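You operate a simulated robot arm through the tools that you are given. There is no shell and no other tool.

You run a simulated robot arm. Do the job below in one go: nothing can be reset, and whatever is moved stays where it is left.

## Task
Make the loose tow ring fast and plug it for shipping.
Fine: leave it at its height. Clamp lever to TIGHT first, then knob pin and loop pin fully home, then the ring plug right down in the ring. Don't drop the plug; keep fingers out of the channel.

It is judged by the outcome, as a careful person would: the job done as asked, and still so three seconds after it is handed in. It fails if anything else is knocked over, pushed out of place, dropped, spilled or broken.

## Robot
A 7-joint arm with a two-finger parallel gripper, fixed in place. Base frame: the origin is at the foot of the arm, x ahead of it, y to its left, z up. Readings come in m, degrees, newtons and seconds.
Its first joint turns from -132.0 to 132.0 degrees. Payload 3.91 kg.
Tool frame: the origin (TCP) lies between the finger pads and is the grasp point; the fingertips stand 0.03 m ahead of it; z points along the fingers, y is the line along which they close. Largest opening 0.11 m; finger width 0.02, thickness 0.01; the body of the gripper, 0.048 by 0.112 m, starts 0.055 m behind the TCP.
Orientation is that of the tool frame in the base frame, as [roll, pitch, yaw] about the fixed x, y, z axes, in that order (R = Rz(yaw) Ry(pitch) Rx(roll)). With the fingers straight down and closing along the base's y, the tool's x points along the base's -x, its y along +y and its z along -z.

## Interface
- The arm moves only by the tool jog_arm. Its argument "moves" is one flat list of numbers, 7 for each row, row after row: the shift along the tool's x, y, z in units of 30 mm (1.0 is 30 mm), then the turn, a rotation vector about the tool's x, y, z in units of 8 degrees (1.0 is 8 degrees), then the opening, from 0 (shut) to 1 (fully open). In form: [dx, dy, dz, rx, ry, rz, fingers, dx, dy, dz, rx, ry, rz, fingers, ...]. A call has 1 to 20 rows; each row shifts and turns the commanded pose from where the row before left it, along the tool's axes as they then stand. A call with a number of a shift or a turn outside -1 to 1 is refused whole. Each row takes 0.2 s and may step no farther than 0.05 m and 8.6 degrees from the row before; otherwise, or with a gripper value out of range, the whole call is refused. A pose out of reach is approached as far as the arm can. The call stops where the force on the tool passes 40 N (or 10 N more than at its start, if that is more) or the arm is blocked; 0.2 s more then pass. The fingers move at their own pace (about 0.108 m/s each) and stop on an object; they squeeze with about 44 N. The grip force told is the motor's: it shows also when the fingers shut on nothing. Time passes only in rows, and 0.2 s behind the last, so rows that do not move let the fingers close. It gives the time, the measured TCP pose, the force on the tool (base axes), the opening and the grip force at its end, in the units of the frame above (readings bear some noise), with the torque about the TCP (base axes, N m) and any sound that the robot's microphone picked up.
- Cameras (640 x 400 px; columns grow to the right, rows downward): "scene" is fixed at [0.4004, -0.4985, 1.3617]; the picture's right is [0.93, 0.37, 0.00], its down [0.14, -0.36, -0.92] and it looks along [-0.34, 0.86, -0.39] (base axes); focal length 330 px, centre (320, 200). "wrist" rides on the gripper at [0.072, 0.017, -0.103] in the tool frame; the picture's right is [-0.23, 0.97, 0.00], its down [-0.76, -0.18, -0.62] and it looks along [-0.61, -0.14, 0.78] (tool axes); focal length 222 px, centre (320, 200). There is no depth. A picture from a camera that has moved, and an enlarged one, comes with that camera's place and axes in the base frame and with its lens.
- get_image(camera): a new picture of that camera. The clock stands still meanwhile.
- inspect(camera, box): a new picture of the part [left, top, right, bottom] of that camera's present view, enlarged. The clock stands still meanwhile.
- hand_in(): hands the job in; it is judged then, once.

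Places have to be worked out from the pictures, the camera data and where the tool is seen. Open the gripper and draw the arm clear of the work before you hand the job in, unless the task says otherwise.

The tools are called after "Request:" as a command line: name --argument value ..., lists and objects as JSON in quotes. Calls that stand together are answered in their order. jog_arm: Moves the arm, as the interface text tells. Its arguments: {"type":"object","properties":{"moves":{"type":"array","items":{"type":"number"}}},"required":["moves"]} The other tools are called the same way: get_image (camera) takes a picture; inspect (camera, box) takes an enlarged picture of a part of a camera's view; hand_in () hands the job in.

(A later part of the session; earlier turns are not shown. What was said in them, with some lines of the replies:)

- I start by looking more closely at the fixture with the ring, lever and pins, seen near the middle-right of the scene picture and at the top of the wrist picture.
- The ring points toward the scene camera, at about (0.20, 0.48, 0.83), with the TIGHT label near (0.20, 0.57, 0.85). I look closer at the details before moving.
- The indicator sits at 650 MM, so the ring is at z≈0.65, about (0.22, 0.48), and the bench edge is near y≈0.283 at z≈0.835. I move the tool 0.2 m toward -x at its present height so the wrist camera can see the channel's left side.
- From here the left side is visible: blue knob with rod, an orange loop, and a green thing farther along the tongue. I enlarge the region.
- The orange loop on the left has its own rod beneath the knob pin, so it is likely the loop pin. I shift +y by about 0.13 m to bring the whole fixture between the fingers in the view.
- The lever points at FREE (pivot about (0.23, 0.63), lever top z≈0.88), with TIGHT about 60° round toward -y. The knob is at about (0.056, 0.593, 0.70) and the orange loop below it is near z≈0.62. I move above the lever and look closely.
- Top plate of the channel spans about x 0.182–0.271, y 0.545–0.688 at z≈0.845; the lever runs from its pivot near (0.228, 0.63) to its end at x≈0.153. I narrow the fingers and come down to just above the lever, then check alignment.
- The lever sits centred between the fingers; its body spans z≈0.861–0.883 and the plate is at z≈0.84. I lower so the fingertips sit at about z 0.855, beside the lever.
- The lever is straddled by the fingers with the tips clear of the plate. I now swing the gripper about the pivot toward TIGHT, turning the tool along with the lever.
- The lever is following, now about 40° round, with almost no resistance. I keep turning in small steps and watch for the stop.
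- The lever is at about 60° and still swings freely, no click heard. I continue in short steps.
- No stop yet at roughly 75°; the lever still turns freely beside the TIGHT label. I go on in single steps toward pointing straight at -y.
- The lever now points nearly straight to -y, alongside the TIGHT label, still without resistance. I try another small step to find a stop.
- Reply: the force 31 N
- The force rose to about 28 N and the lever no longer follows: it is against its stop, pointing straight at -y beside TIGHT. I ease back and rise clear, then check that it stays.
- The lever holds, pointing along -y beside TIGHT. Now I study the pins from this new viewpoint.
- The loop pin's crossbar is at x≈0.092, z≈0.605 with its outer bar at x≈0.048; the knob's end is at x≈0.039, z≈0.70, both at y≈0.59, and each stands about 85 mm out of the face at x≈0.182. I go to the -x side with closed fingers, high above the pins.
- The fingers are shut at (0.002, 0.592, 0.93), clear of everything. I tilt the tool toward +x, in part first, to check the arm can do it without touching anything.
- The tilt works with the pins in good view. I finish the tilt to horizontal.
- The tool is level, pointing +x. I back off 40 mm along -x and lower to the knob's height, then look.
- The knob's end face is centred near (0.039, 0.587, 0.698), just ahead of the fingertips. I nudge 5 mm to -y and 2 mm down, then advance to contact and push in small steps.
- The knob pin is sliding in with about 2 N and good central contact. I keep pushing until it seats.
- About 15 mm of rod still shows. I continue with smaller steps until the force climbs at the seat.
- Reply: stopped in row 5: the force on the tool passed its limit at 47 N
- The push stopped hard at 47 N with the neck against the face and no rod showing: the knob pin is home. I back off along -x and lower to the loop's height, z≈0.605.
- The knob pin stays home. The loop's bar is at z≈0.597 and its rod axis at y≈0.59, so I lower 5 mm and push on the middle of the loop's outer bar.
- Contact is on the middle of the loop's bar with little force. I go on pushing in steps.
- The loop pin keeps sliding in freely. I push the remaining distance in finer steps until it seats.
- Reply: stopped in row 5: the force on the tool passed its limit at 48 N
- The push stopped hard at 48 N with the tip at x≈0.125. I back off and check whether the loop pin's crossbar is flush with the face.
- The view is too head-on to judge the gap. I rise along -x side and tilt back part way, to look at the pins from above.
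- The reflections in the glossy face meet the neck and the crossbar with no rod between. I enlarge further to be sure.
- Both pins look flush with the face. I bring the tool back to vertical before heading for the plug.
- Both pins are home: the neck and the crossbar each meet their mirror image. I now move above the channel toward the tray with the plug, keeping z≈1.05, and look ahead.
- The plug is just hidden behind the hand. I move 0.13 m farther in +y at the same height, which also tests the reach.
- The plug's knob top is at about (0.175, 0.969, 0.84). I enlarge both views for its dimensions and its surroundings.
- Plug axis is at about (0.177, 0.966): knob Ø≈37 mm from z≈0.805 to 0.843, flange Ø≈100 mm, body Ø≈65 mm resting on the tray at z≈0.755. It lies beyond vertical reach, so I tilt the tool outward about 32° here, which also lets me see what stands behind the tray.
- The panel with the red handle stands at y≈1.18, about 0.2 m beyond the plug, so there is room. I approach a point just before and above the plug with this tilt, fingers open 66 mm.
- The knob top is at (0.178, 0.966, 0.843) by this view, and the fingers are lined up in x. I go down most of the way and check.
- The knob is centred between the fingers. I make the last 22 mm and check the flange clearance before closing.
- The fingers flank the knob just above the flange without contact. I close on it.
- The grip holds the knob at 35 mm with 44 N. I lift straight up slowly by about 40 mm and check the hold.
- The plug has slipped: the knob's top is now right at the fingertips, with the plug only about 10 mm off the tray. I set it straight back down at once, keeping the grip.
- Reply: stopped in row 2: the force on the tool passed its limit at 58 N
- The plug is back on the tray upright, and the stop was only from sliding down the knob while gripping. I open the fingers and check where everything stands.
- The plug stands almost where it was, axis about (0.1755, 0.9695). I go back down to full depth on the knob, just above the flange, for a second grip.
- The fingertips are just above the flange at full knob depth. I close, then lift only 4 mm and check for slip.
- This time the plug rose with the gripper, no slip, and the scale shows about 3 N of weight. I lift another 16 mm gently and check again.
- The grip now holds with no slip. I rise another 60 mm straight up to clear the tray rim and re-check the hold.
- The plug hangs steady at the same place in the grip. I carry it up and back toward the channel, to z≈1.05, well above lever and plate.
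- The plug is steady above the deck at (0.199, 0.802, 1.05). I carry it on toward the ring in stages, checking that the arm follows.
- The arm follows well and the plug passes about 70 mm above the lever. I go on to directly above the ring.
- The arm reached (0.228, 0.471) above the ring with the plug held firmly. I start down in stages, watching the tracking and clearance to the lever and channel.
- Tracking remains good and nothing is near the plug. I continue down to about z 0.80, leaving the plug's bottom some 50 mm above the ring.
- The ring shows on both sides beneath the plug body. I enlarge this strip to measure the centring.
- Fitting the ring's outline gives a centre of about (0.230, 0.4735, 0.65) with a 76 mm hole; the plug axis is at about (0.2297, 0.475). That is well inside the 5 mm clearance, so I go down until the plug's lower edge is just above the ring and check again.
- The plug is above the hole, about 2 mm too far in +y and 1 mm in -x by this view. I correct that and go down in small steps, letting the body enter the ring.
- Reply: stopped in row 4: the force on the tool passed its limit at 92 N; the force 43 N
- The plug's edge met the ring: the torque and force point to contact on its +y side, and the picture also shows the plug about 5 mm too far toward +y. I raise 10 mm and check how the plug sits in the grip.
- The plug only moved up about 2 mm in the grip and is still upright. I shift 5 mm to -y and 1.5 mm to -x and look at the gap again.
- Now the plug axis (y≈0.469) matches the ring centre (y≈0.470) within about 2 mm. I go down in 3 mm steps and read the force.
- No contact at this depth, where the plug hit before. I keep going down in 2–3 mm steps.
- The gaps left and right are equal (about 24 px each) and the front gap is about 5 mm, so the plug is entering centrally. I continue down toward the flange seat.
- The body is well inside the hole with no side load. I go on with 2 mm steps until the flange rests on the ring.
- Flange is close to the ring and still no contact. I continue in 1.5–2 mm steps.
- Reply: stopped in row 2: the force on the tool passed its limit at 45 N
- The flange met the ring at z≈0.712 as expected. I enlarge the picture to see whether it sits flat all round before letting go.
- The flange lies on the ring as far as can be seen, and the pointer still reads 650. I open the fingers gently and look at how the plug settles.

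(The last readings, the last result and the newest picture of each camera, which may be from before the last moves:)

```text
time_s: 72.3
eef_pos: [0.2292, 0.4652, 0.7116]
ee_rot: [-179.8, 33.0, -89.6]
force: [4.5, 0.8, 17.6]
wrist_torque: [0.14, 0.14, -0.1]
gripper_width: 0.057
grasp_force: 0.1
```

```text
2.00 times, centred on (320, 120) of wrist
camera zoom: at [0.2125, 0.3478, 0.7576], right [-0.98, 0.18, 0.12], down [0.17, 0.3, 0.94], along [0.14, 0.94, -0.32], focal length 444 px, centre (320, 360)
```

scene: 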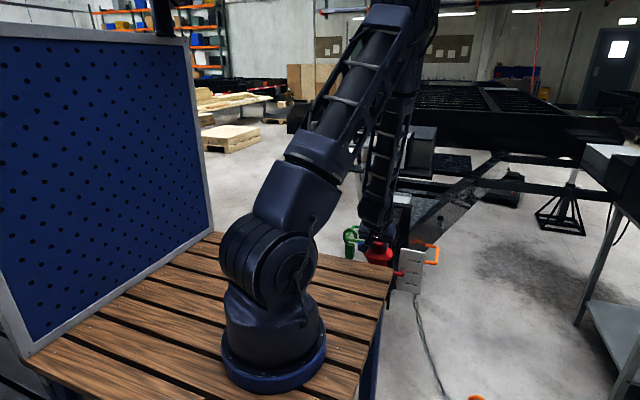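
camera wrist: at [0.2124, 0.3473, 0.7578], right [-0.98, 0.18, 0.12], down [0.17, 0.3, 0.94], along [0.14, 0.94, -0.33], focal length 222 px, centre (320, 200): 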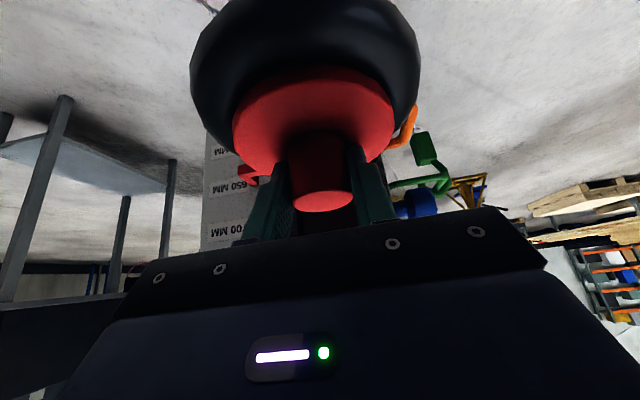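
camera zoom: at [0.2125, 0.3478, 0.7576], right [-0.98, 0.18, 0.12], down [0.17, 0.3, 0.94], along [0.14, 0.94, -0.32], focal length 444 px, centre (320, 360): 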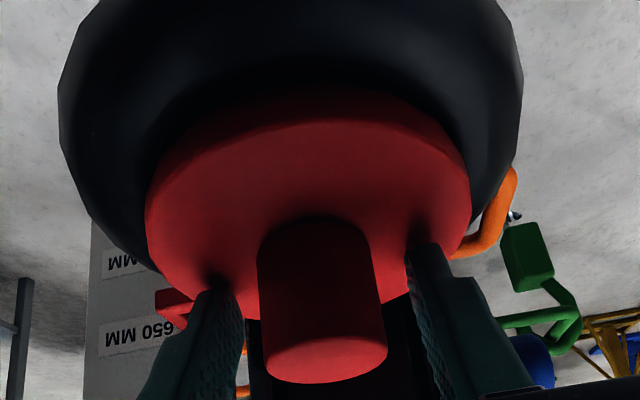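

The fingers are open but the tips still press lightly on the flange, which holds the plug down. I rise straight up, first a little, and check the plug stays.

Request:
jog_arm --moves '[-0.09, 0, -0.14, 0, 0, 0, 0.55, -0.18, 0, -0.28, 0, 0, 0, 0.55, -0.27, 0, -0.42, 0, 0, 0, 0.55, -0.27, 0, -0.42, 0, 0, 0, 0.55]'

Request:
get_image --camera "wrist"

Request:
inspect --camera "wrist" --box '[200, 0, 440, 150]'

```text
time_s: 73.3
eef_pos: [0.2286, 0.4633, 0.7565]
ee_rot: [-179.9, 32.9, -89.6]
force: [0.9, -0.3, 0.7]
wrist_torque: [0.01, 0.01, -0.01]
gripper_width: 0.0603
grasp_force: 0.0
```

```text
taken
camera wrist: at [0.2114, 0.3465, 0.8019], right [-0.98, 0.18, 0.12], down [0.17, 0.3, 0.94], along [0.14, 0.94, -0.33], focal length 222 px, centre (320, 200)
```

wrist: 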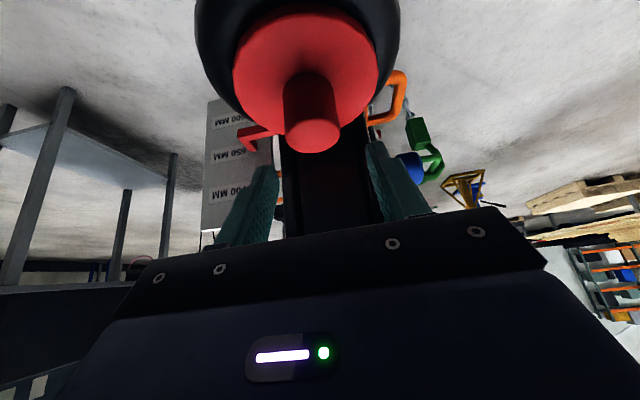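

```text
2.67 times, centred on (320, 75) of wrist
camera zoom: at [0.2114, 0.3465, 0.8019], right [-0.98, 0.18, 0.12], down [0.17, 0.3, 0.94], along [0.14, 0.94, -0.33], focal length 592 px, centre (320, 533)
```

zoom: 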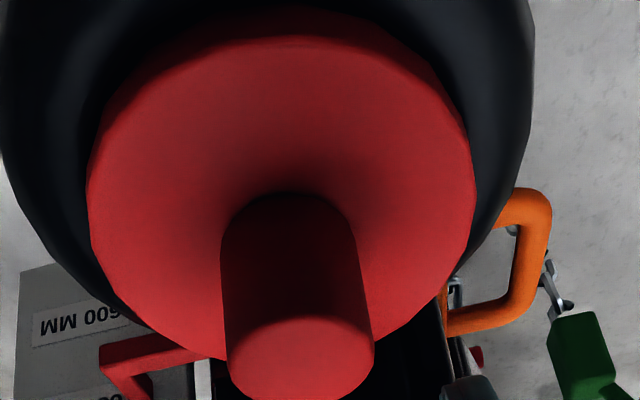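

The plug stands in the ring with its knob top at about z 0.713, as expected when seated. I rise farther, bring the tool back to vertical and view it from above.

Request:
jog_arm --moves '[-0.36, 0, -0.56, 0, 0, 0, 0.6, -0.36, 0, -0.56, 0, 0, 0, 0.6, -0.36, 0, -0.56, 0, 0, 0, 0.6, -0.36, 0, -0.56, 0, 0, 0, 0.6, -0.36, 0, -0.56, 0, 0, 0, 0.6, 0, 0, 0, 0, 1, 0, 0.6, 0, 0, 0, 0, 1, 0, 0.6, 0, 0, 0, 0, 1, 0, 0.6, 0, 0, 0, 0, 1, 0, 0.6, 0, 0, 0, 0, 0.1, 0, 0.6]'

Request:
get_image --camera "wrist"

Request:
inspect --camera "wrist" --box '[200, 0, 440, 180]'

```text
time_s: 75.5
eef_pos: [0.2284, 0.4633, 0.8565]
ee_rot: [-179.7, 0.1, -89.7]
force: [-0.6, -0.2, -0.6]
wrist_torque: [-0.01, -0.03, -0.01]
gripper_width: 0.066
grasp_force: 0.2
```

```text
taken
camera wrist: at [0.2112, 0.3916, 0.9587], right [-0.98, 0.22, 0.0], down [0.17, 0.76, 0.63], along [0.14, 0.61, -0.78], focal length 222 px, centre (320, 200)
```

wrist: 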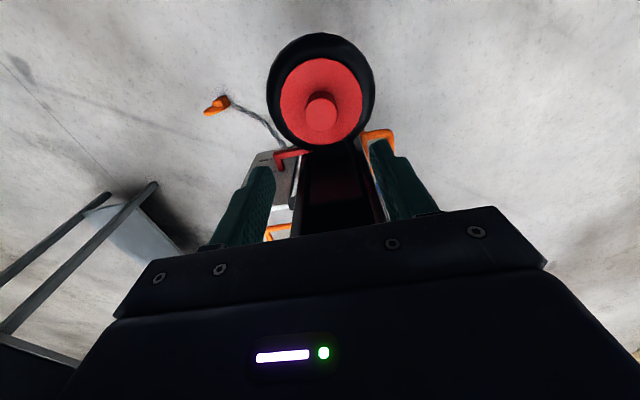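

```text
2.22 times, centred on (320, 90) of wrist
camera zoom: at [0.2112, 0.3916, 0.9587], right [-0.98, 0.22, 0.0], down [0.17, 0.76, 0.63], along [0.14, 0.61, -0.78], focal length 494 px, centre (320, 444)
```

zoom: 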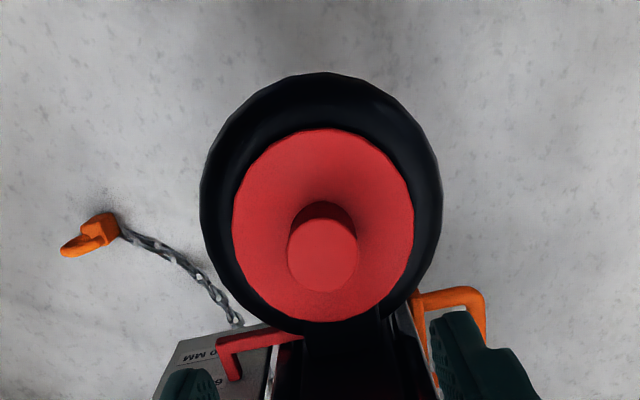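

From above the plug is level and concentric in the ring. To be sure it is right down, I close the fingers and press lightly on the middle of its knob.

Request:
jog_arm --moves '[-0.22, -0.02, 0, 0, 0, 0, 0, 0, 0, 0, 0, 0, 0, 0, 0, 0, 0.8, 0, 0, 0, 0, 0, 0, 0.8, 0, 0, 0, 0, 0, 0, 0.8, 0, 0, 0, 0, 0, 0, 0.8, 0, 0, 0, 0, 0, 0, 0.25, 0, 0, 0, 0]'

Request:
inspect --camera "wrist" --box '[200, 0, 440, 220]'

```text
time_s: 77.1
eef_pos: [0.2302, 0.4719, 0.7513]
ee_rot: [-179.8, 0.3, -89.6]
force: [0.9, 0.1, -0.1]
wrist_torque: [0.0, -0.01, 0.01]
gripper_width: 0.0001
grasp_force: 37.3
```

```text
1.82 times, centred on (320, 110) of wrist
camera zoom: at [0.2132, 0.3983, 0.8543], right [-0.98, 0.22, 0.0], down [0.17, 0.76, 0.63], along [0.14, 0.61, -0.78], focal length 404 px, centre (320, 364)
```

zoom: 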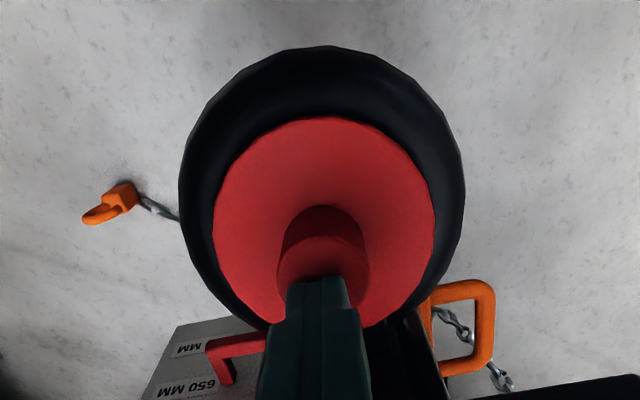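

The closed fingertips are just above the centre of the knob. I press down in 2 mm steps and watch the force.

Request:
jog_arm --moves '[0, 0, 0.07, 0, 0, 0, 0, 0, 0, 0.07, 0, 0, 0, 0, 0, 0, 0.07, 0, 0, 0, 0]'

Request:
jog_arm --moves '[0, 0, 0.07, 0, 0, 0, 0, 0, 0, 0.05, 0, 0, 0, 0]'

```text
time_s: 77.8
eef_pos: [0.23, 0.4704, 0.7491]
ee_rot: [-179.8, 0.2, -89.7]
force: [-1.5, -9.1, 19.2]
wrist_torque: [-0.08, 0.14, 0.08]
gripper_width: 0.0001
grasp_force: 37.6
stopped in row 3: the force on the tool passed its limit at 47 N (the readings are from after the stop); the commanded pose is now the measured one
```

```text
time_s: 78.2
eef_pos: [0.2308, 0.4716, 0.7489]
ee_rot: [-179.8, 0.3, -89.7]
force: [-3.3, -9.6, 20.1]
wrist_torque: [-0.06, 0.14, 0.07]
gripper_width: 0.0002
grasp_force: 37.5
stopped in row 1: the force on the tool passed its limit at 50 N (the readings are from after the stop); the commanded pose is now the measured one
```

The knob does not yield to about 50 N, so the plug is on something solid. To be certain it is the flange on the ring with no gap, I rise and go round to the -x side for a level view.

Request:
jog_arm --moves '[0, 0, -0.5, 0, 0, 0, 0, 0, 0, -0.95, 0, 0, 0, 0, 0, 0, -0.95, 0, 0, 0, 0, 0, 0, -0.95, 0, 0, 0, 0, 0, 0, -0.95, 0, 0, 0, 0, 0, 0, -0.95, 0, 0, 0, 0, 0, 0, -0.95, 0, 0, 0, 0, 0.15, 0.95, 0, 0, 0, 0, 0, 0.15, 0.95, 0, 0, 0, 0, 0, 0.15, 0.95, 0, 0, 0, 0, 0, 0.15, 0.95, 0, 0, 0, 0, 0, 0.15, 0.95, 0, 0, 0, 0, 0, 0.15, 0.95, 0, 0, 0, 0, 0, 0.15, 0.95, 0, 0, 0, 0, 0, 0.15, 0.95, 0, 0, 0, 0, 0, 0.15, 0.95, 0, 0, 0, 0, 0]'

Request:
jog_arm --moves '[0, 0, 0, 1, 0, 0, 0, 0, 0, 0, 1, 0, 0, 0, 0, 0, 0, 1, 0, 0, 0, 0, 0, 0, 1, 0, 0, 0, 0, 0, 0, 1, 0, 0, 0, 0, 0, 0, 1, 0, 0, 0, 0, 0, 0, 1, 0, 0, 0, 0, 0, 0, 1, 0, 0, 0, 0, 0, 0, 1, 0, 0, 0, 0, 0, 0, 1, 0, 0, 0]'

Request:
get_image --camera "wrist"

Request:
get_image --camera "scene"

```text
time_s: 81.6
eef_pos: [-0.0265, 0.4281, 0.9321]
ee_rot: [-179.8, 0.2, -89.7]
force: [0.4, 0.3, 0.1]
wrist_torque: [-0.02, 0.02, -0.02]
gripper_width: 0.0001
grasp_force: 37.9
```

```text
time_s: 83.8
eef_pos: [-0.0254, 0.4295, 0.9322]
ee_rot: [-99.6, 0.3, -89.7]
force: [-0.6, 0.3, -0.3]
wrist_torque: [0.02, 0.03, -0.02]
gripper_width: 0.0
grasp_force: 37.4
```

```text
taken
camera wrist: at [-0.131, 0.3564, 0.9326], right [-0.16, 0.23, -0.96], down [-0.59, 0.76, 0.28], along [0.79, 0.61, 0.01], focal length 222 px, centre (320, 200)
```

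wrist: 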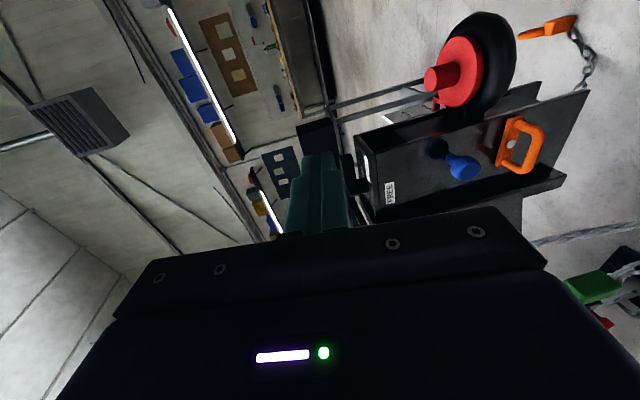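

```text
taken
```

scene: 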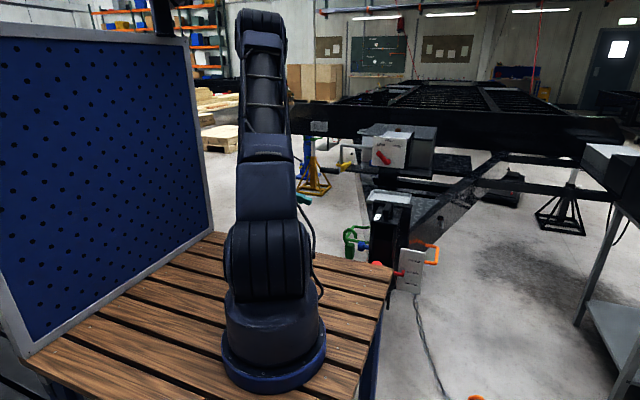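

This is a good angle; I enlarge the ring and plug and the pins.

Request:
inspect --camera "wrist" --box '[400, 0, 540, 130]'

Request:
inspect --camera "wrist" --box '[400, 90, 560, 220]'

```text
3.08 times, centred on (470, 65) of wrist
camera zoom: at [-0.131, 0.3564, 0.9326], right [-0.16, 0.23, -0.96], down [-0.59, 0.76, 0.28], along [0.79, 0.61, 0.01], focal length 684 px, centre (-142, 615)
```

zoom: 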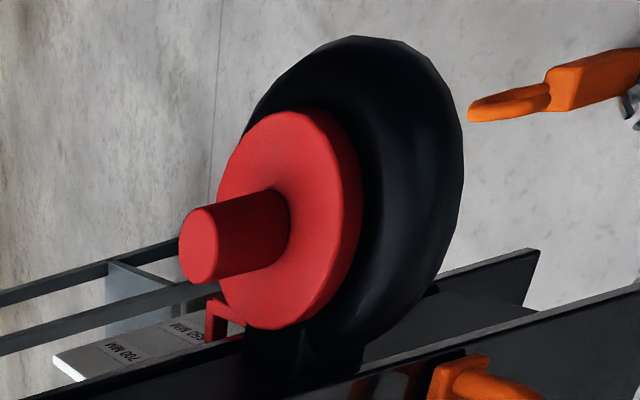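

```text
3.08 times, centred on (480, 155) of wrist
camera zoom: at [-0.131, 0.3564, 0.9326], right [-0.16, 0.23, -0.96], down [-0.59, 0.76, 0.28], along [0.79, 0.61, 0.01], focal length 684 px, centre (-172, 338)
```

zoom: 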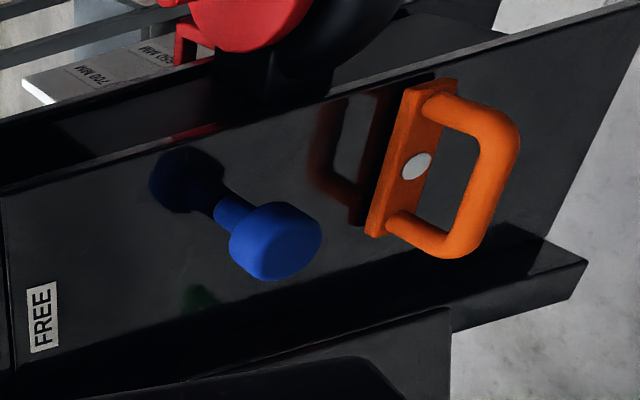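

The pins look flush and the plug level from here. For a more level look at the flange, I finish the tilt and lower to about z 0.76.

Request:
jog_arm --moves '[0, 0, 0, 1, 0, 0, 0, 0, 0.9, 0, 0.2, 0, 0, 0, 0, 0.95, 0, 0, 0, 0, 0, 0, 0.95, 0, 0, 0, 0, 0, 0, 0.95, 0, 0, 0, 0, 0, 0, 0.95, 0, 0, 0, 0, 0, 0, 0.95, 0, 0, 0, 0, 0]'

Request:
get_image --camera "wrist"

Request:
inspect --camera "wrist" --box '[310, 30, 470, 150]'

```text
time_s: 85.4
eef_pos: [-0.0287, 0.4299, 0.7616]
ee_rot: [-90.2, 0.3, -89.7]
force: [0.2, -0.5, -0.4]
wrist_torque: [-0.03, 0.0, -0.04]
gripper_width: 0.0
grasp_force: 37.7
```

```text
taken
camera wrist: at [-0.1318, 0.3574, 0.7438], right [0.0, 0.23, -0.97], down [-0.63, 0.76, 0.18], along [0.78, 0.61, 0.14], focal length 222 px, centre (320, 200)
```

wrist: 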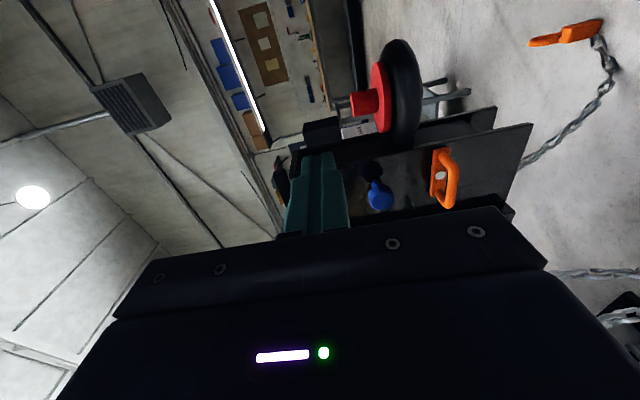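

```text
3.33 times, centred on (390, 90) of wrist
camera zoom: at [-0.1318, 0.3574, 0.7438], right [0.0, 0.23, -0.97], down [-0.63, 0.76, 0.18], along [0.78, 0.61, 0.14], focal length 740 px, centre (87, 567)
```

zoom: 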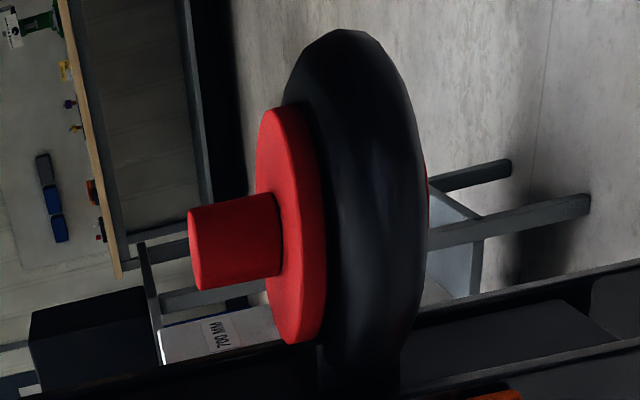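

The flange lies flat against the ring's top all along and the plug's lower end shows just past the ring's underside, so it is right down. I check the pins from this angle too.

Request:
inspect --camera "wrist" --box '[340, 130, 480, 220]'

Request:
inspect --camera "wrist" --box '[350, 40, 430, 140]'

Request:
inspect --camera "scene" --box '[330, 180, 450, 290]'

```text
4.44 times, centred on (410, 175) of wrist
camera zoom: at [-0.1318, 0.3574, 0.7438], right [0.0, 0.23, -0.97], down [-0.63, 0.76, 0.18], along [0.78, 0.61, 0.14], focal length 987 px, centre (-80, 311)
```

zoom: 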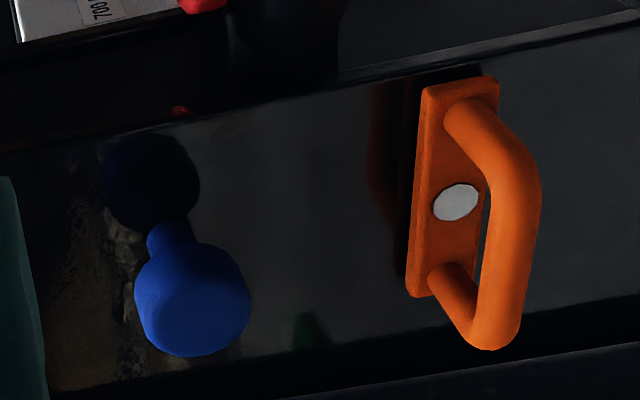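

```text
4.00 times, centred on (390, 90) of wrist
camera zoom: at [-0.1318, 0.3574, 0.7438], right [0.0, 0.23, -0.97], down [-0.63, 0.76, 0.18], along [0.78, 0.61, 0.14], focal length 888 px, centre (40, 640)
```

zoom: 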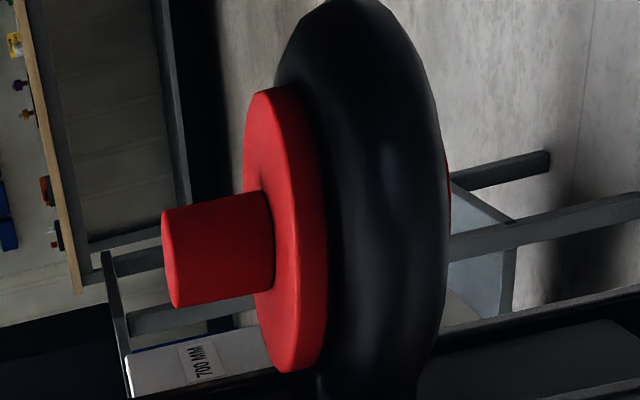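

```text
3.64 times, centred on (390, 235) of scene
camera zoom: at [0.4004, -0.4985, 1.3617], right [0.93, 0.37, 0.0], down [0.14, -0.36, -0.92], along [-0.34, 0.86, -0.39], focal length 1201 px, centre (66, 73)
```

zoom: 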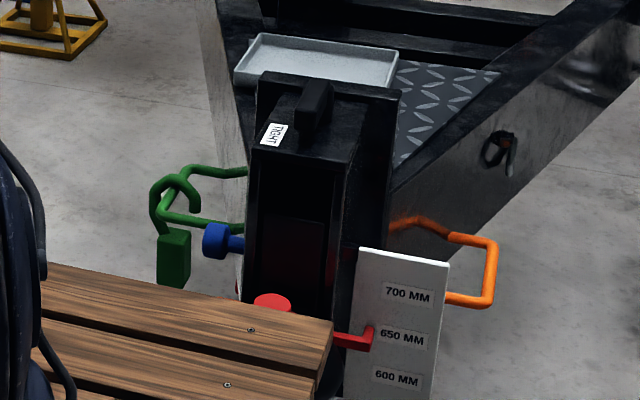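

Lever, pointer and plug all look right. I take a closer look at the loop pin's crossbar, since its seat distance is the one I am least sure of.

Request:
inspect --camera "wrist" --box '[420, 140, 470, 215]'

Request:
inspect --camera "wrist" --box '[355, 150, 405, 215]'

```text
5.33 times, centred on (445, 178) of wrist
camera zoom: at [-0.1318, 0.3574, 0.7438], right [0.0, 0.23, -0.97], down [-0.63, 0.76, 0.18], along [0.78, 0.61, 0.14], focal length 1185 px, centre (-347, 320)
```

zoom: 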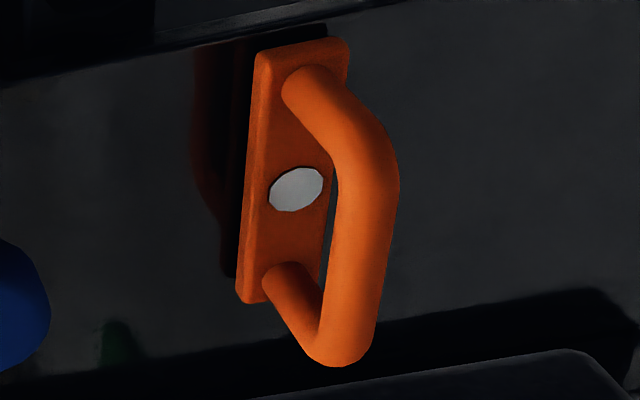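

```text
6.15 times, centred on (380, 182) of wrist
camera zoom: at [-0.1318, 0.3574, 0.7438], right [0.0, 0.23, -0.97], down [-0.63, 0.76, 0.18], along [0.78, 0.61, 0.14], focal length 1367 px, centre (-49, 308)
```

zoom: 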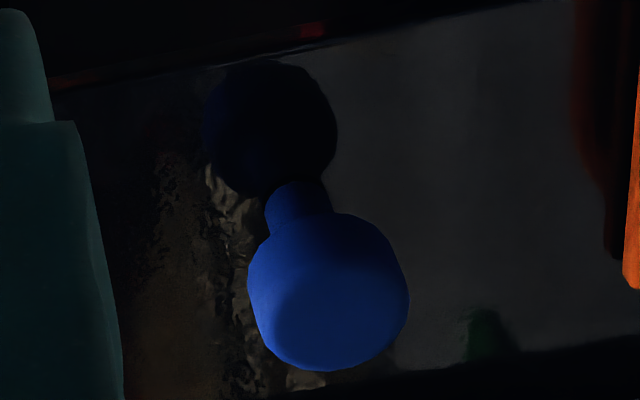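

The crossbar looks nearly flush but this angle leaves some doubt. I rise, bring the tool upright and look straight down along the face to measure any gap.

Request:
jog_arm --moves '[0, -0.95, 0, 0, 0, 0, 0, 0, -0.95, 0, 0, 0, 0, 0, 0, -0.95, 0, 0, 0, 0, 0, 0, -0.95, 0, 0, 0, 0, 0, 0, -0.95, 0, 0, 0, 0, 0, 0, -0.95, 0, 0, 0, 0, 0, 0, 0, 0, -1, 0, 0, 0, 0, 0, 0, -1, 0, 0, 0, 0, 0, 0, -1, 0, 0, 0, 0, 0, 0, -1, 0, 0, 0, 0, 0, 0, -1, 0, 0, 0, 0, 0, 0, -1, 0, 0, 0, 0, 0, 0, -1, 0, 0, 0, 0, 0, 0, -1, 0, 0, 0, 0, 0, 0, -1, 0, 0, 0, 0, 0, 0, -1, 0, 0, 0, 0, 0, 0, -1, 0, 0, 0, 0, 0, 0, -0.22, 0, 0, 0]'

Request:
jog_arm --moves '[-0.3, -0.95, -0.2, 0, 0, 0, 0, -0.3, -0.95, -0.2, 0, 0, 0, 0, -0.3, -0.95, -0.2, 0, 0, 0, 0, -0.3, -0.95, 0, 0, 0, 0, 0, -0.3, -0.95, 0, 0, 0, 0, 0, -0.3, -0.95, 0, 0, 0, 0, 0]'

Request:
get_image --camera "wrist"

Request:
inspect --camera "wrist" --box '[270, 40, 430, 160]'

```text
time_s: 89.2
eef_pos: [-0.028, 0.431, 0.9365]
ee_rot: [-180.0, 0.3, -89.6]
force: [0.6, 0.0, -0.1]
wrist_torque: [0.01, 0.02, 0.01]
gripper_width: 0.0
grasp_force: 37.6
```

```text
time_s: 90.6
eef_pos: [0.1436, 0.4834, 0.952]
ee_rot: [-179.9, 0.3, -89.6]
force: [0.4, 0.1, 0.3]
wrist_torque: [-0.02, -0.01, -0.02]
gripper_width: 0.0
grasp_force: 37.8
```

```text
taken
camera wrist: at [0.126, 0.4103, 1.0542], right [-0.98, 0.22, 0.0], down [0.17, 0.76, 0.63], along [0.14, 0.61, -0.78], focal length 222 px, centre (320, 200)
```

wrist: 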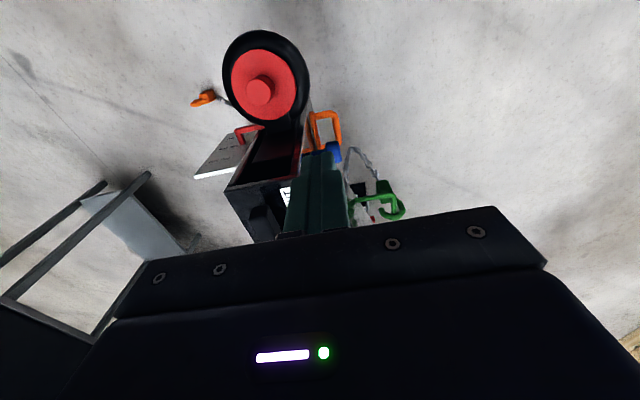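

```text
3.33 times, centred on (350, 100) of wrist
camera zoom: at [0.126, 0.4103, 1.0542], right [-0.98, 0.22, 0.0], down [0.17, 0.76, 0.63], along [0.14, 0.61, -0.78], focal length 740 px, centre (220, 533)
```

zoom: 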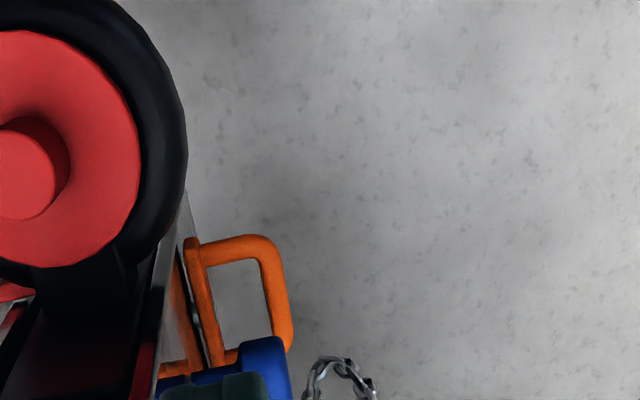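

From here the crossbar and the face can be seen nearly edge on. I enlarge that spot.

Request:
inspect --camera "wrist" --box '[295, 100, 350, 160]'

```text
6.67 times, centred on (322, 130) of wrist
camera zoom: at [0.126, 0.4103, 1.0542], right [-0.98, 0.22, 0.0], down [0.17, 0.76, 0.63], along [0.14, 0.61, -0.78], focal length 1481 px, centre (303, 667)
```

zoom: 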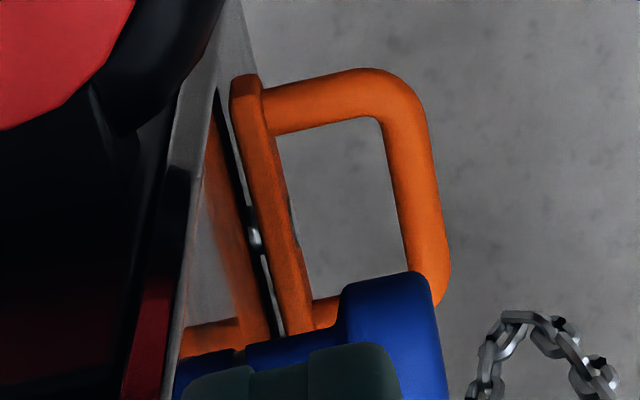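

There is a thin dark strip with a glint of rod between the crossbar and its reflection, so the loop pin may still be about 3 mm out. I shift a little to see both pins free of the finger and more edge on.

Request:
jog_arm --moves '[-0.8, -0.6, -0.3, 0, 0, 0, 0, -0.8, -0.6, -0.3, 0, 0, 0, 0]'

Request:
get_image --camera "wrist"

Request:
inspect --camera "wrist" --box '[310, 60, 375, 120]'

```text
time_s: 91.2
eef_pos: [0.1792, 0.5302, 0.9707]
ee_rot: [-179.9, 0.1, -89.6]
force: [0.1, -0.1, 0.7]
wrist_torque: [0.0, -0.02, 0.04]
gripper_width: 0.0
grasp_force: 37.7
```

```text
taken
camera wrist: at [0.1613, 0.4579, 1.0733], right [-0.98, 0.22, 0.0], down [0.17, 0.76, 0.63], along [0.14, 0.61, -0.78], focal length 222 px, centre (320, 200)
```

wrist: 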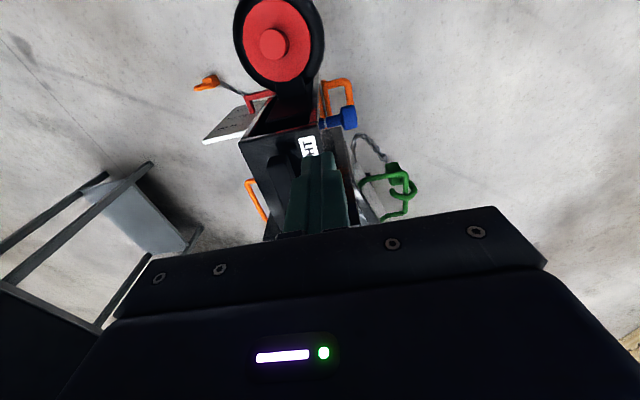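

```text
6.67 times, centred on (342, 90) of wrist
camera zoom: at [0.1613, 0.4579, 1.0733], right [-0.98, 0.22, 0.0], down [0.17, 0.76, 0.63], along [0.14, 0.61, -0.78], focal length 1481 px, centre (170, 933)
```

zoom: 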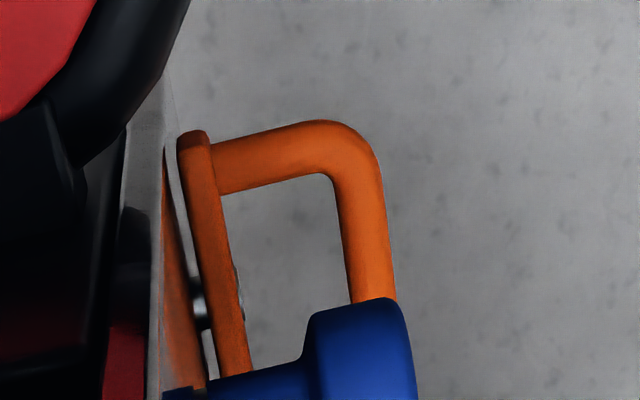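

The crossbar stands about 2–3 mm off the face, with a sliver of rod visible. I check the knob's neck the same way for comparison.

Request:
inspect --camera "wrist" --box '[310, 105, 360, 135]'

Request:
inspect --camera "wrist" --box '[315, 80, 350, 125]'

```text
12.80 times, centred on (335, 120) of wrist
camera zoom: at [0.1613, 0.4579, 1.0733], right [-0.98, 0.22, 0.0], down [0.17, 0.76, 0.63], along [0.14, 0.61, -0.78], focal length 2843 px, centre (128, 1224)
```

zoom: 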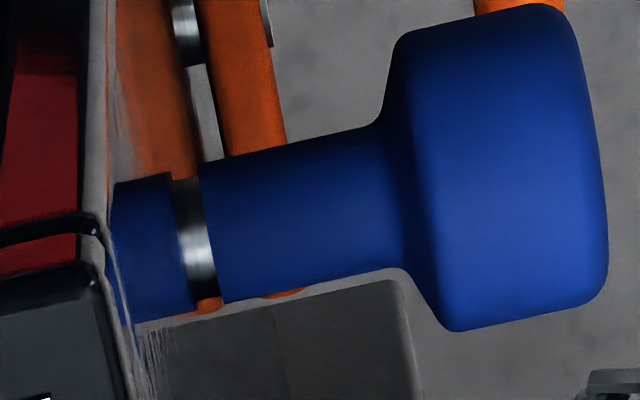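

```text
8.89 times, centred on (332, 102) of wrist
camera zoom: at [0.1613, 0.4579, 1.0733], right [-0.98, 0.22, 0.0], down [0.17, 0.76, 0.63], along [0.14, 0.61, -0.78], focal length 1974 px, centre (209, 1067)
```

zoom: 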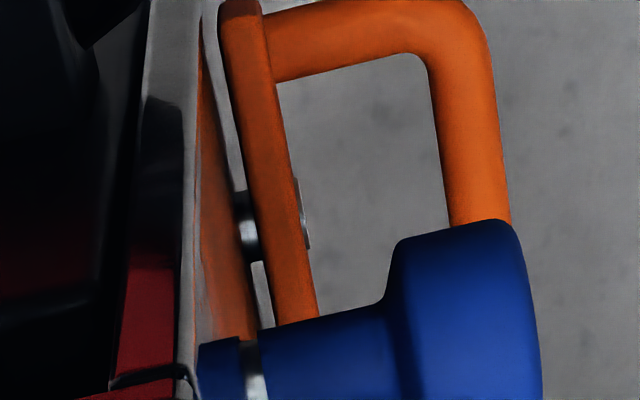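

Both pins show the same sliver of about 2 mm, so it may simply be their end stop, but I want to be sure. I return to the -x side to press each one again, slowly and squarely.

Request:
jog_arm --moves '[-0.27, 0.86, 0, 0, 0, 0, 0, -0.27, 0.86, 0, 0, 0, 0, 0, -0.27, 0.86, 0.2, 0, 0, 0, 0, -0.27, 0.86, 0.2, 0, 0, 0, 0, -0.27, 0.86, 0.2, 0, 0, 0, 0, -0.27, 0.86, 0.3, 0, 0, 0, 0, -0.27, 0.86, 0.3, 0, 0, 0, 0]'

Request:
jog_arm --moves '[0, 0, 0, 1, 0, 0, 0, 0, 0, 0, 1, 0, 0, 0, 0, 0, 0, 1, 0, 0, 0, 0, 0, 0, 1, 0, 0, 0, 0, 0, 0, 1, 0, 0, 0, 0, 0, 0, 1, 0, 0, 0, 0, 0, 0, 1, 0, 0, 0, 0, 0, 0, 1, 0, 0, 0, 0, 0, 0, 1, 0, 0, 0, 0, 0, 0, 1, 0, 0, 0, 0, 0, 0, 1, 0, 0, 0, 0, 0, 0, 0.24, 0, 0, 0]'

Request:
jog_arm --moves '[0, 0.95, 0, 0, 0, 0, 0, 0, 0.95, 0, 0, 0, 0, 0, 0, 0.95, 0, 0, 0, 0, 0, 0, 0.95, 0, 0, 0, 0, 0, 0, 0.95, 0, 0, 0, 0, 0, 0, 0.95, 0, 0, 0, 0, 0, 0, 0.95, 0, 0, 0, 0, 0, 0, 0.95, 0, 0, 0, 0, 0]'

Request:
get_image --camera "wrist"

```text
time_s: 92.8
eef_pos: [-0.0018, 0.5885, 0.936]
ee_rot: [-179.9, 0.3, -89.7]
force: [0.3, 0.7, 0.8]
wrist_torque: [0.01, 0.04, -0.02]
gripper_width: 0.0001
grasp_force: 37.3
```

```text
time_s: 95.4
eef_pos: [-0.0024, 0.5882, 0.9352]
ee_rot: [-90.0, 0.3, -89.5]
force: [0.8, -0.2, -0.3]
wrist_torque: [-0.02, -0.02, -0.01]
gripper_width: 0.0
grasp_force: 37.7
```

```text
time_s: 97.2
eef_pos: [-0.0042, 0.5854, 0.7077]
ee_rot: [-90.0, 0.4, -89.6]
force: [0.3, 0.4, 0.4]
wrist_torque: [0.01, 0.01, 0.05]
gripper_width: 0.0001
grasp_force: 37.7
```

```text
taken
camera wrist: at [-0.1068, 0.5121, 0.6894], right [0.0, 0.23, -0.97], down [-0.63, 0.76, 0.18], along [0.78, 0.61, 0.15], focal length 222 px, centre (320, 200)
```

wrist: 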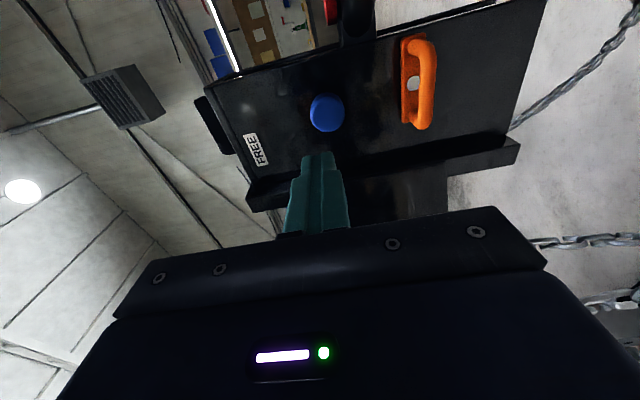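

I align with the knob (z 0.70, y 0.588), advance to just short of it, and then press in 1.5 mm steps.

Request:
jog_arm --moves '[-0.1, 0.24, 0.5, 0, 0, 0, 0, 0, 0, 0.8, 0, 0, 0, 0, 0, 0, 0.8, 0, 0, 0, 0, 0, 0, 0.8, 0, 0, 0, 0, 0, 0, 0.2, 0, 0, 0, 0]'

Request:
jog_arm --moves '[0, 0, 0.06, 0, 0, 0, 0, 0, 0, 0.05, 0, 0, 0, 0, 0, 0, 0.05, 0, 0, 0, 0, 0, 0, 0.05, 0, 0, 0, 0, 0, 0, 0.05, 0, 0, 0, 0, 0, 0, 0.05, 0, 0, 0, 0, 0, 0, 0.05, 0, 0, 0, 0, 0, 0, 0.05, 0, 0, 0, 0]'

Request:
get_image --camera "wrist"

```text
time_s: 98.4
eef_pos: [0.0902, 0.5933, 0.7017]
ee_rot: [-90.0, 0.3, -89.7]
force: [-0.3, 0.4, -0.2]
wrist_torque: [-0.01, -0.02, -0.01]
gripper_width: 0.0
grasp_force: 37.9
```

```text
time_s: 100.2
eef_pos: [0.1016, 0.5928, 0.6997]
ee_rot: [-90.2, 0.4, -89.4]
force: [-21.0, 6.6, -5.2]
wrist_torque: [0.04, 0.15, 0.13]
gripper_width: 0.0001
grasp_force: 37.7
```

```text
taken
camera wrist: at [-0.0022, 0.52, 0.6824], right [0.0, 0.23, -0.97], down [-0.63, 0.76, 0.18], along [0.78, 0.61, 0.14], focal length 222 px, centre (320, 200)
```

wrist: 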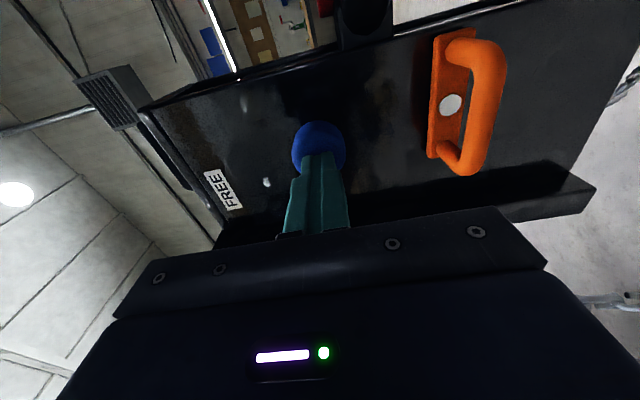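

The knob sits at the same place as before and the force builds without movement. I press a bit more to see if it yields.

Request:
jog_arm --moves '[0, 0, 0.05, 0, 0, 0, 0, 0, 0, 0.05, 0, 0, 0, 0, 0, 0, 0.05, 0, 0, 0, 0, 0, 0, 0.05, 0, 0, 0, 0]'

Request:
inspect --camera "wrist" --box '[280, 90, 380, 190]'

```text
time_s: 100.7
eef_pos: [0.1012, 0.5935, 0.6998]
ee_rot: [-90.3, 0.3, -89.4]
force: [-8.4, 0.5, 0.9]
wrist_torque: [-0.05, -0.01, 0.0]
gripper_width: 0.0
grasp_force: 37.6
stopped in row 2: the force on the tool passed its limit at 43 N (the readings are from after the stop); the commanded pose is now the measured one
```

```text
4.00 times, centred on (330, 140) of wrist
camera zoom: at [-0.0024, 0.5197, 0.6825], right [-0.01, 0.23, -0.97], down [-0.63, 0.75, 0.18], along [0.78, 0.61, 0.14], focal length 888 px, centre (280, 440)
```

zoom: 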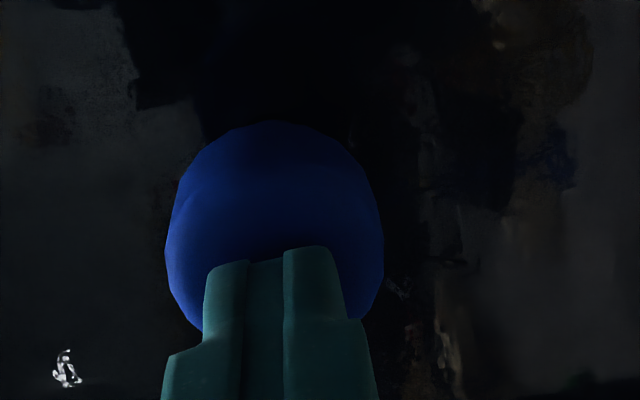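

The knob pin is firmly at its end stop; it did not move at 43 N. I do the same test on the loop pin.

Request:
jog_arm --moves '[0, 0, -0.8, 0, 0, 0, 0, 0, 0, -0.95, 0, 0, 0, 0, 0, 0, -0.95, 0, 0, 0, 0, 0, 0, -0.6, 0, 0, 0, 0, 0.1, 0.86, 0, 0, 0, 0, 0, 0, 0.86, 0, 0, 0, 0, 0, 0, 0.86, 0, 0, 0, 0, 0, 0, 0.86, 0, 0, 0, 0, 0]'

Request:
inspect --camera "wrist" --box '[220, 10, 500, 230]'

```text
time_s: 102.5
eef_pos: [0.0011, 0.5872, 0.5977]
ee_rot: [-90.3, 0.3, -89.6]
force: [-0.2, 0.0, 1.4]
wrist_torque: [0.0, -0.01, -0.04]
gripper_width: 0.0002
grasp_force: 37.8
```

```text
1.82 times, centred on (360, 120) of wrist
camera zoom: at [-0.1017, 0.5149, 0.5802], right [-0.01, 0.23, -0.97], down [-0.63, 0.75, 0.18], along [0.78, 0.61, 0.14], focal length 404 px, centre (247, 346)
```

zoom: 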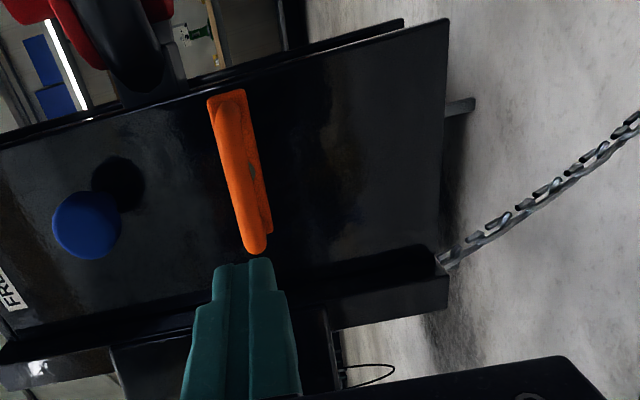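

Lined up with the loop's bar. I advance to just short of it and press slowly.

Request:
jog_arm --moves '[-0.1, 0, 0.6, 0, 0, 0, 0, 0, 0, 0.8, 0, 0, 0, 0, 0, 0, 0.8, 0, 0, 0, 0, 0, 0, 0.6, 0, 0, 0, 0]'

Request:
jog_arm --moves '[0, 0, 0.05, 0, 0, 0, 0, 0, 0, 0.05, 0, 0, 0, 0, 0, 0, 0.05, 0, 0, 0, 0, 0, 0, 0.05, 0, 0, 0, 0, 0, 0, 0.05, 0, 0, 0, 0, 0, 0, 0.05, 0, 0, 0, 0, 0, 0, 0.05, 0, 0, 0, 0, 0, 0, 0.05, 0, 0, 0, 0, 0, 0, 0.05, 0, 0, 0, 0]'

Request:
jog_arm --moves '[0, 0, 0.05, 0, 0, 0, 0, 0, 0, 0.05, 0, 0, 0, 0, 0, 0, 0.05, 0, 0, 0, 0, 0, 0, 0.05, 0, 0, 0, 0]'

```text
time_s: 103.5
eef_pos: [0.085, 0.5922, 0.598]
ee_rot: [-90.2, 0.3, -89.4]
force: [-0.1, -0.3, -0.6]
wrist_torque: [0.03, 0.02, 0.01]
gripper_width: 0.0
grasp_force: 37.5
```

```text
time_s: 105.4
eef_pos: [0.0953, 0.5928, 0.5965]
ee_rot: [-90.5, 0.3, -89.2]
force: [-9.7, -0.4, 2.8]
wrist_torque: [-0.01, -0.11, -0.09]
gripper_width: 0.0
grasp_force: 37.5
stopped in row 9: the force on the tool passed its limit at 44 N (the readings are from after the stop); the commanded pose is now the measured one
```

```text
time_s: 106.1
eef_pos: [0.0948, 0.5935, 0.596]
ee_rot: [-90.6, 0.2, -89.1]
force: [-8.0, -0.1, 2.9]
wrist_torque: [-0.04, -0.08, -0.09]
gripper_width: 0.0002
grasp_force: 37.5
stopped in row 3: the force on the tool passed its limit at 43 N (the readings are from after the stop); the commanded pose is now the measured one
```

The loop pin is also hard against its stop, at exactly the same place as before. Both pins are home, so I back off, rise and take the arm clear.

Request:
jog_arm --moves '[0, 0, -0.7, 0, 0, 0, 0, 0, 0, -0.95, 0, 0, 0, 0, 0, 0, -0.95, 0, 0, 0, 0, 0, 0, -0.9, 0, 0, 0, 0, 0, -0.95, 0, 0, 0, 0, 0, 0, -0.95, 0, 0, 0, 0, 0, 0, -0.95, 0, 0, 0, 0, 0, 0, -0.95, 0, 0, 0, 0, 0, 0, -0.95, 0, 0, 0, 0, 0, 0, -0.95, 0, 0, 0, 0, 0, 0, -0.95, 0, 0, 0, 0, 0, 0, -0.95, 0, 0, 0, 0, 0, 0, -0.95, 0, 0, 0, 0, 0, 0, -0.95, 0, 0, 0, 0, 0, 0, -0.95, 0, 0, 0, 0, 0, 0, -0.95, 0, 0, 0, 0, 0]'

Request:
jog_arm --moves '[0, 0, 0, -1, 0, 0, 0.3, 0, 0, 0, -1, 0, 0, 0.5, 0, 0, 0, -1, 0, 0, 0.5, 0, 0, 0, -1, 0, 0, 0.5, 0, 0, 0, -1, 0, 0, 0.5, 0, 0, 0, -1, 0, 0, 0.5, 0, 0, 0, -1, 0, 0, 0.5, 0, 0, 0, -1, 0, 0, 0.5, 0, 0, 0, -1, 0, 0, 0.5, 0, 0, 0, -1, 0, 0, 0.5, 0, 0, 0, -1, 0, 0, 0.5, 0, 0, 0, -0.2, 0, 0, 0.5]'

Request:
jog_arm --moves '[0.3, 0, -0.9, 0, 0, 0, 1, 0.3, 0, -0.9, 0, 0, 0, 1, 0.3, 0, -0.9, 0, 0, 0, 1, 0.3, 0, -0.9, 0, 0, 0, 1, 0.3, 0, -0.9, 0, 0, 0, 1, 0.3, 0, -0.9, 0, 0, 0, 1]'

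Request:
get_image --camera "wrist"

Request:
get_image --camera "scene"

```text
time_s: 109.5
eef_pos: [-0.0055, 0.5913, 0.9397]
ee_rot: [-90.6, 0.4, -89.1]
force: [0.3, -0.3, 0.5]
wrist_torque: [-0.03, -0.01, 0.01]
gripper_width: 0.0003
grasp_force: 37.5
```

```text
time_s: 112.1
eef_pos: [-0.0067, 0.5899, 0.9399]
ee_rot: [179.7, 0.4, -89.1]
force: [0.0, -0.4, 0.4]
wrist_torque: [-0.01, -0.01, 0.02]
gripper_width: 0.0549
grasp_force: 0.0
```

```text
time_s: 113.5
eef_pos: [-0.0038, 0.5363, 1.1017]
ee_rot: [179.7, 0.4, -89.1]
force: [-0.5, 0.8, 0.4]
wrist_torque: [-0.03, 0.0, 0.0]
gripper_width: 0.1103
grasp_force: 0.2
```

```text
taken
camera wrist: at [-0.0185, 0.4637, 1.2038], right [-0.98, 0.21, 0.0], down [0.17, 0.76, 0.63], along [0.13, 0.61, -0.78], focal length 222 px, centre (320, 200)
```

wrist: 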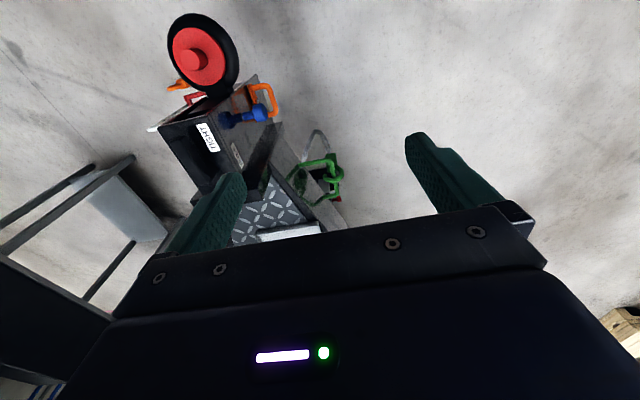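

```text
taken
```

scene: 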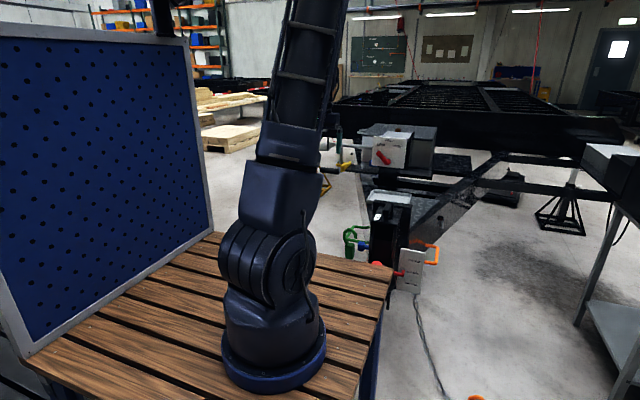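

Fingers are open and the arm is clear. A last close look at the lever, pins and plug before handing in.

Request:
inspect --camera "wrist" --box '[140, 0, 300, 190]'

Request:
inspect --camera "scene" --box '[340, 185, 440, 285]'

Request:
inspect --camera "scene" --box '[360, 185, 410, 220]'

```text
2.11 times, centred on (220, 95) of wrist
camera zoom: at [-0.0185, 0.4637, 1.2038], right [-0.98, 0.21, 0.0], down [0.17, 0.76, 0.63], along [0.13, 0.61, -0.78], focal length 468 px, centre (530, 421)
```

zoom: 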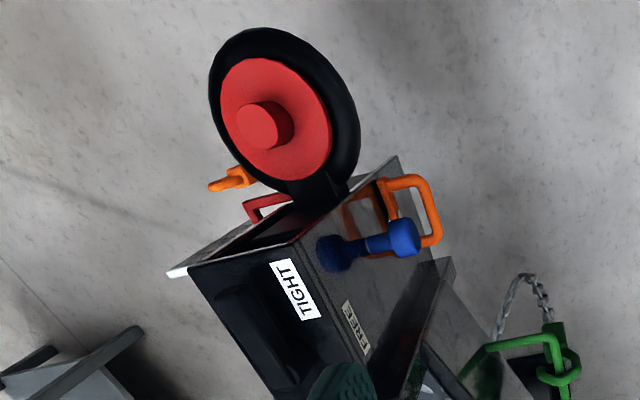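

```text
4.00 times, centred on (390, 235) of scene
camera zoom: at [0.4004, -0.4985, 1.3617], right [0.93, 0.37, 0.0], down [0.14, -0.36, -0.92], along [-0.34, 0.86, -0.39], focal length 1321 px, centre (40, 60)
```

zoom: 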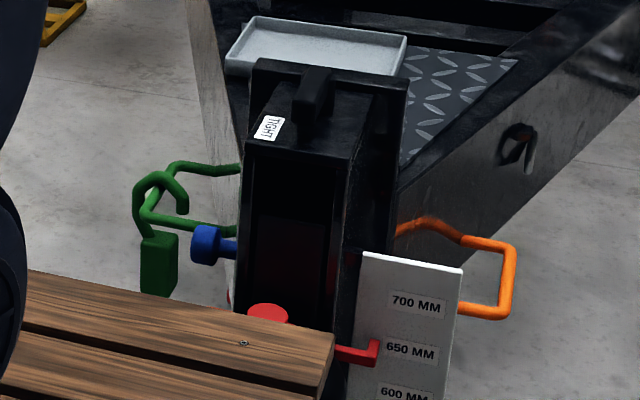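

```text
11.43 times, centred on (385, 202) of scene
camera zoom: at [0.4004, -0.4985, 1.3617], right [0.93, 0.37, 0.0], down [0.14, -0.36, -0.92], along [-0.34, 0.86, -0.39], focal length 3774 px, centre (-423, 171)
```

zoom: 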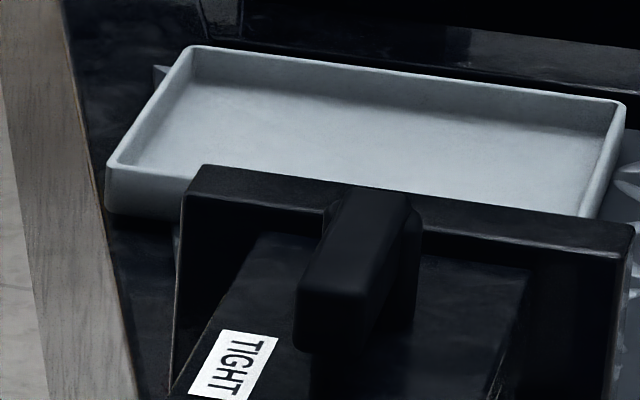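

Everything checks out: the lever is at its stop beside TIGHT, and the pointer reads 650 MM. Both pins are hard on their stops, the plug is seated level in the ring, and the gripper is open and clear. I hand the job in.

Request:
hand_in

```text
The job is handed in.
```

The tow ring is made fast at its original height and plugged, and the job is handed in.

- **Height:** the pointer still reads 650 MM.
- **Clamp lever:** turned from FREE round to its stop beside TIGHT, done first.
- **Knob pin and loop pin:** both pushed in until they would go no further. I pressed each again at about 43 N and neither moved. A sliver of rod, roughly 2 mm, still shows on both, which I take to be their end stop.
- **Ring plug:** in the ring with its flange flat on top, level and centred. It did not move under about 50 N on the knob.

Two things went wrong with the plug on the way:

- **Slip at the tray:** on the first lift it slid in the grip about 10 mm above the tray. I set it straight back down, re-gripped deeper, and it held from there.
- **Knock on the ring:** on the first try its lower edge hit the ring at up to about 92 N. I backed off, shifted it about 5 mm, and it went in cleanly. I saw no damage.

The fingers stayed out of the channel. The gripper is open and the arm is clear of the work.
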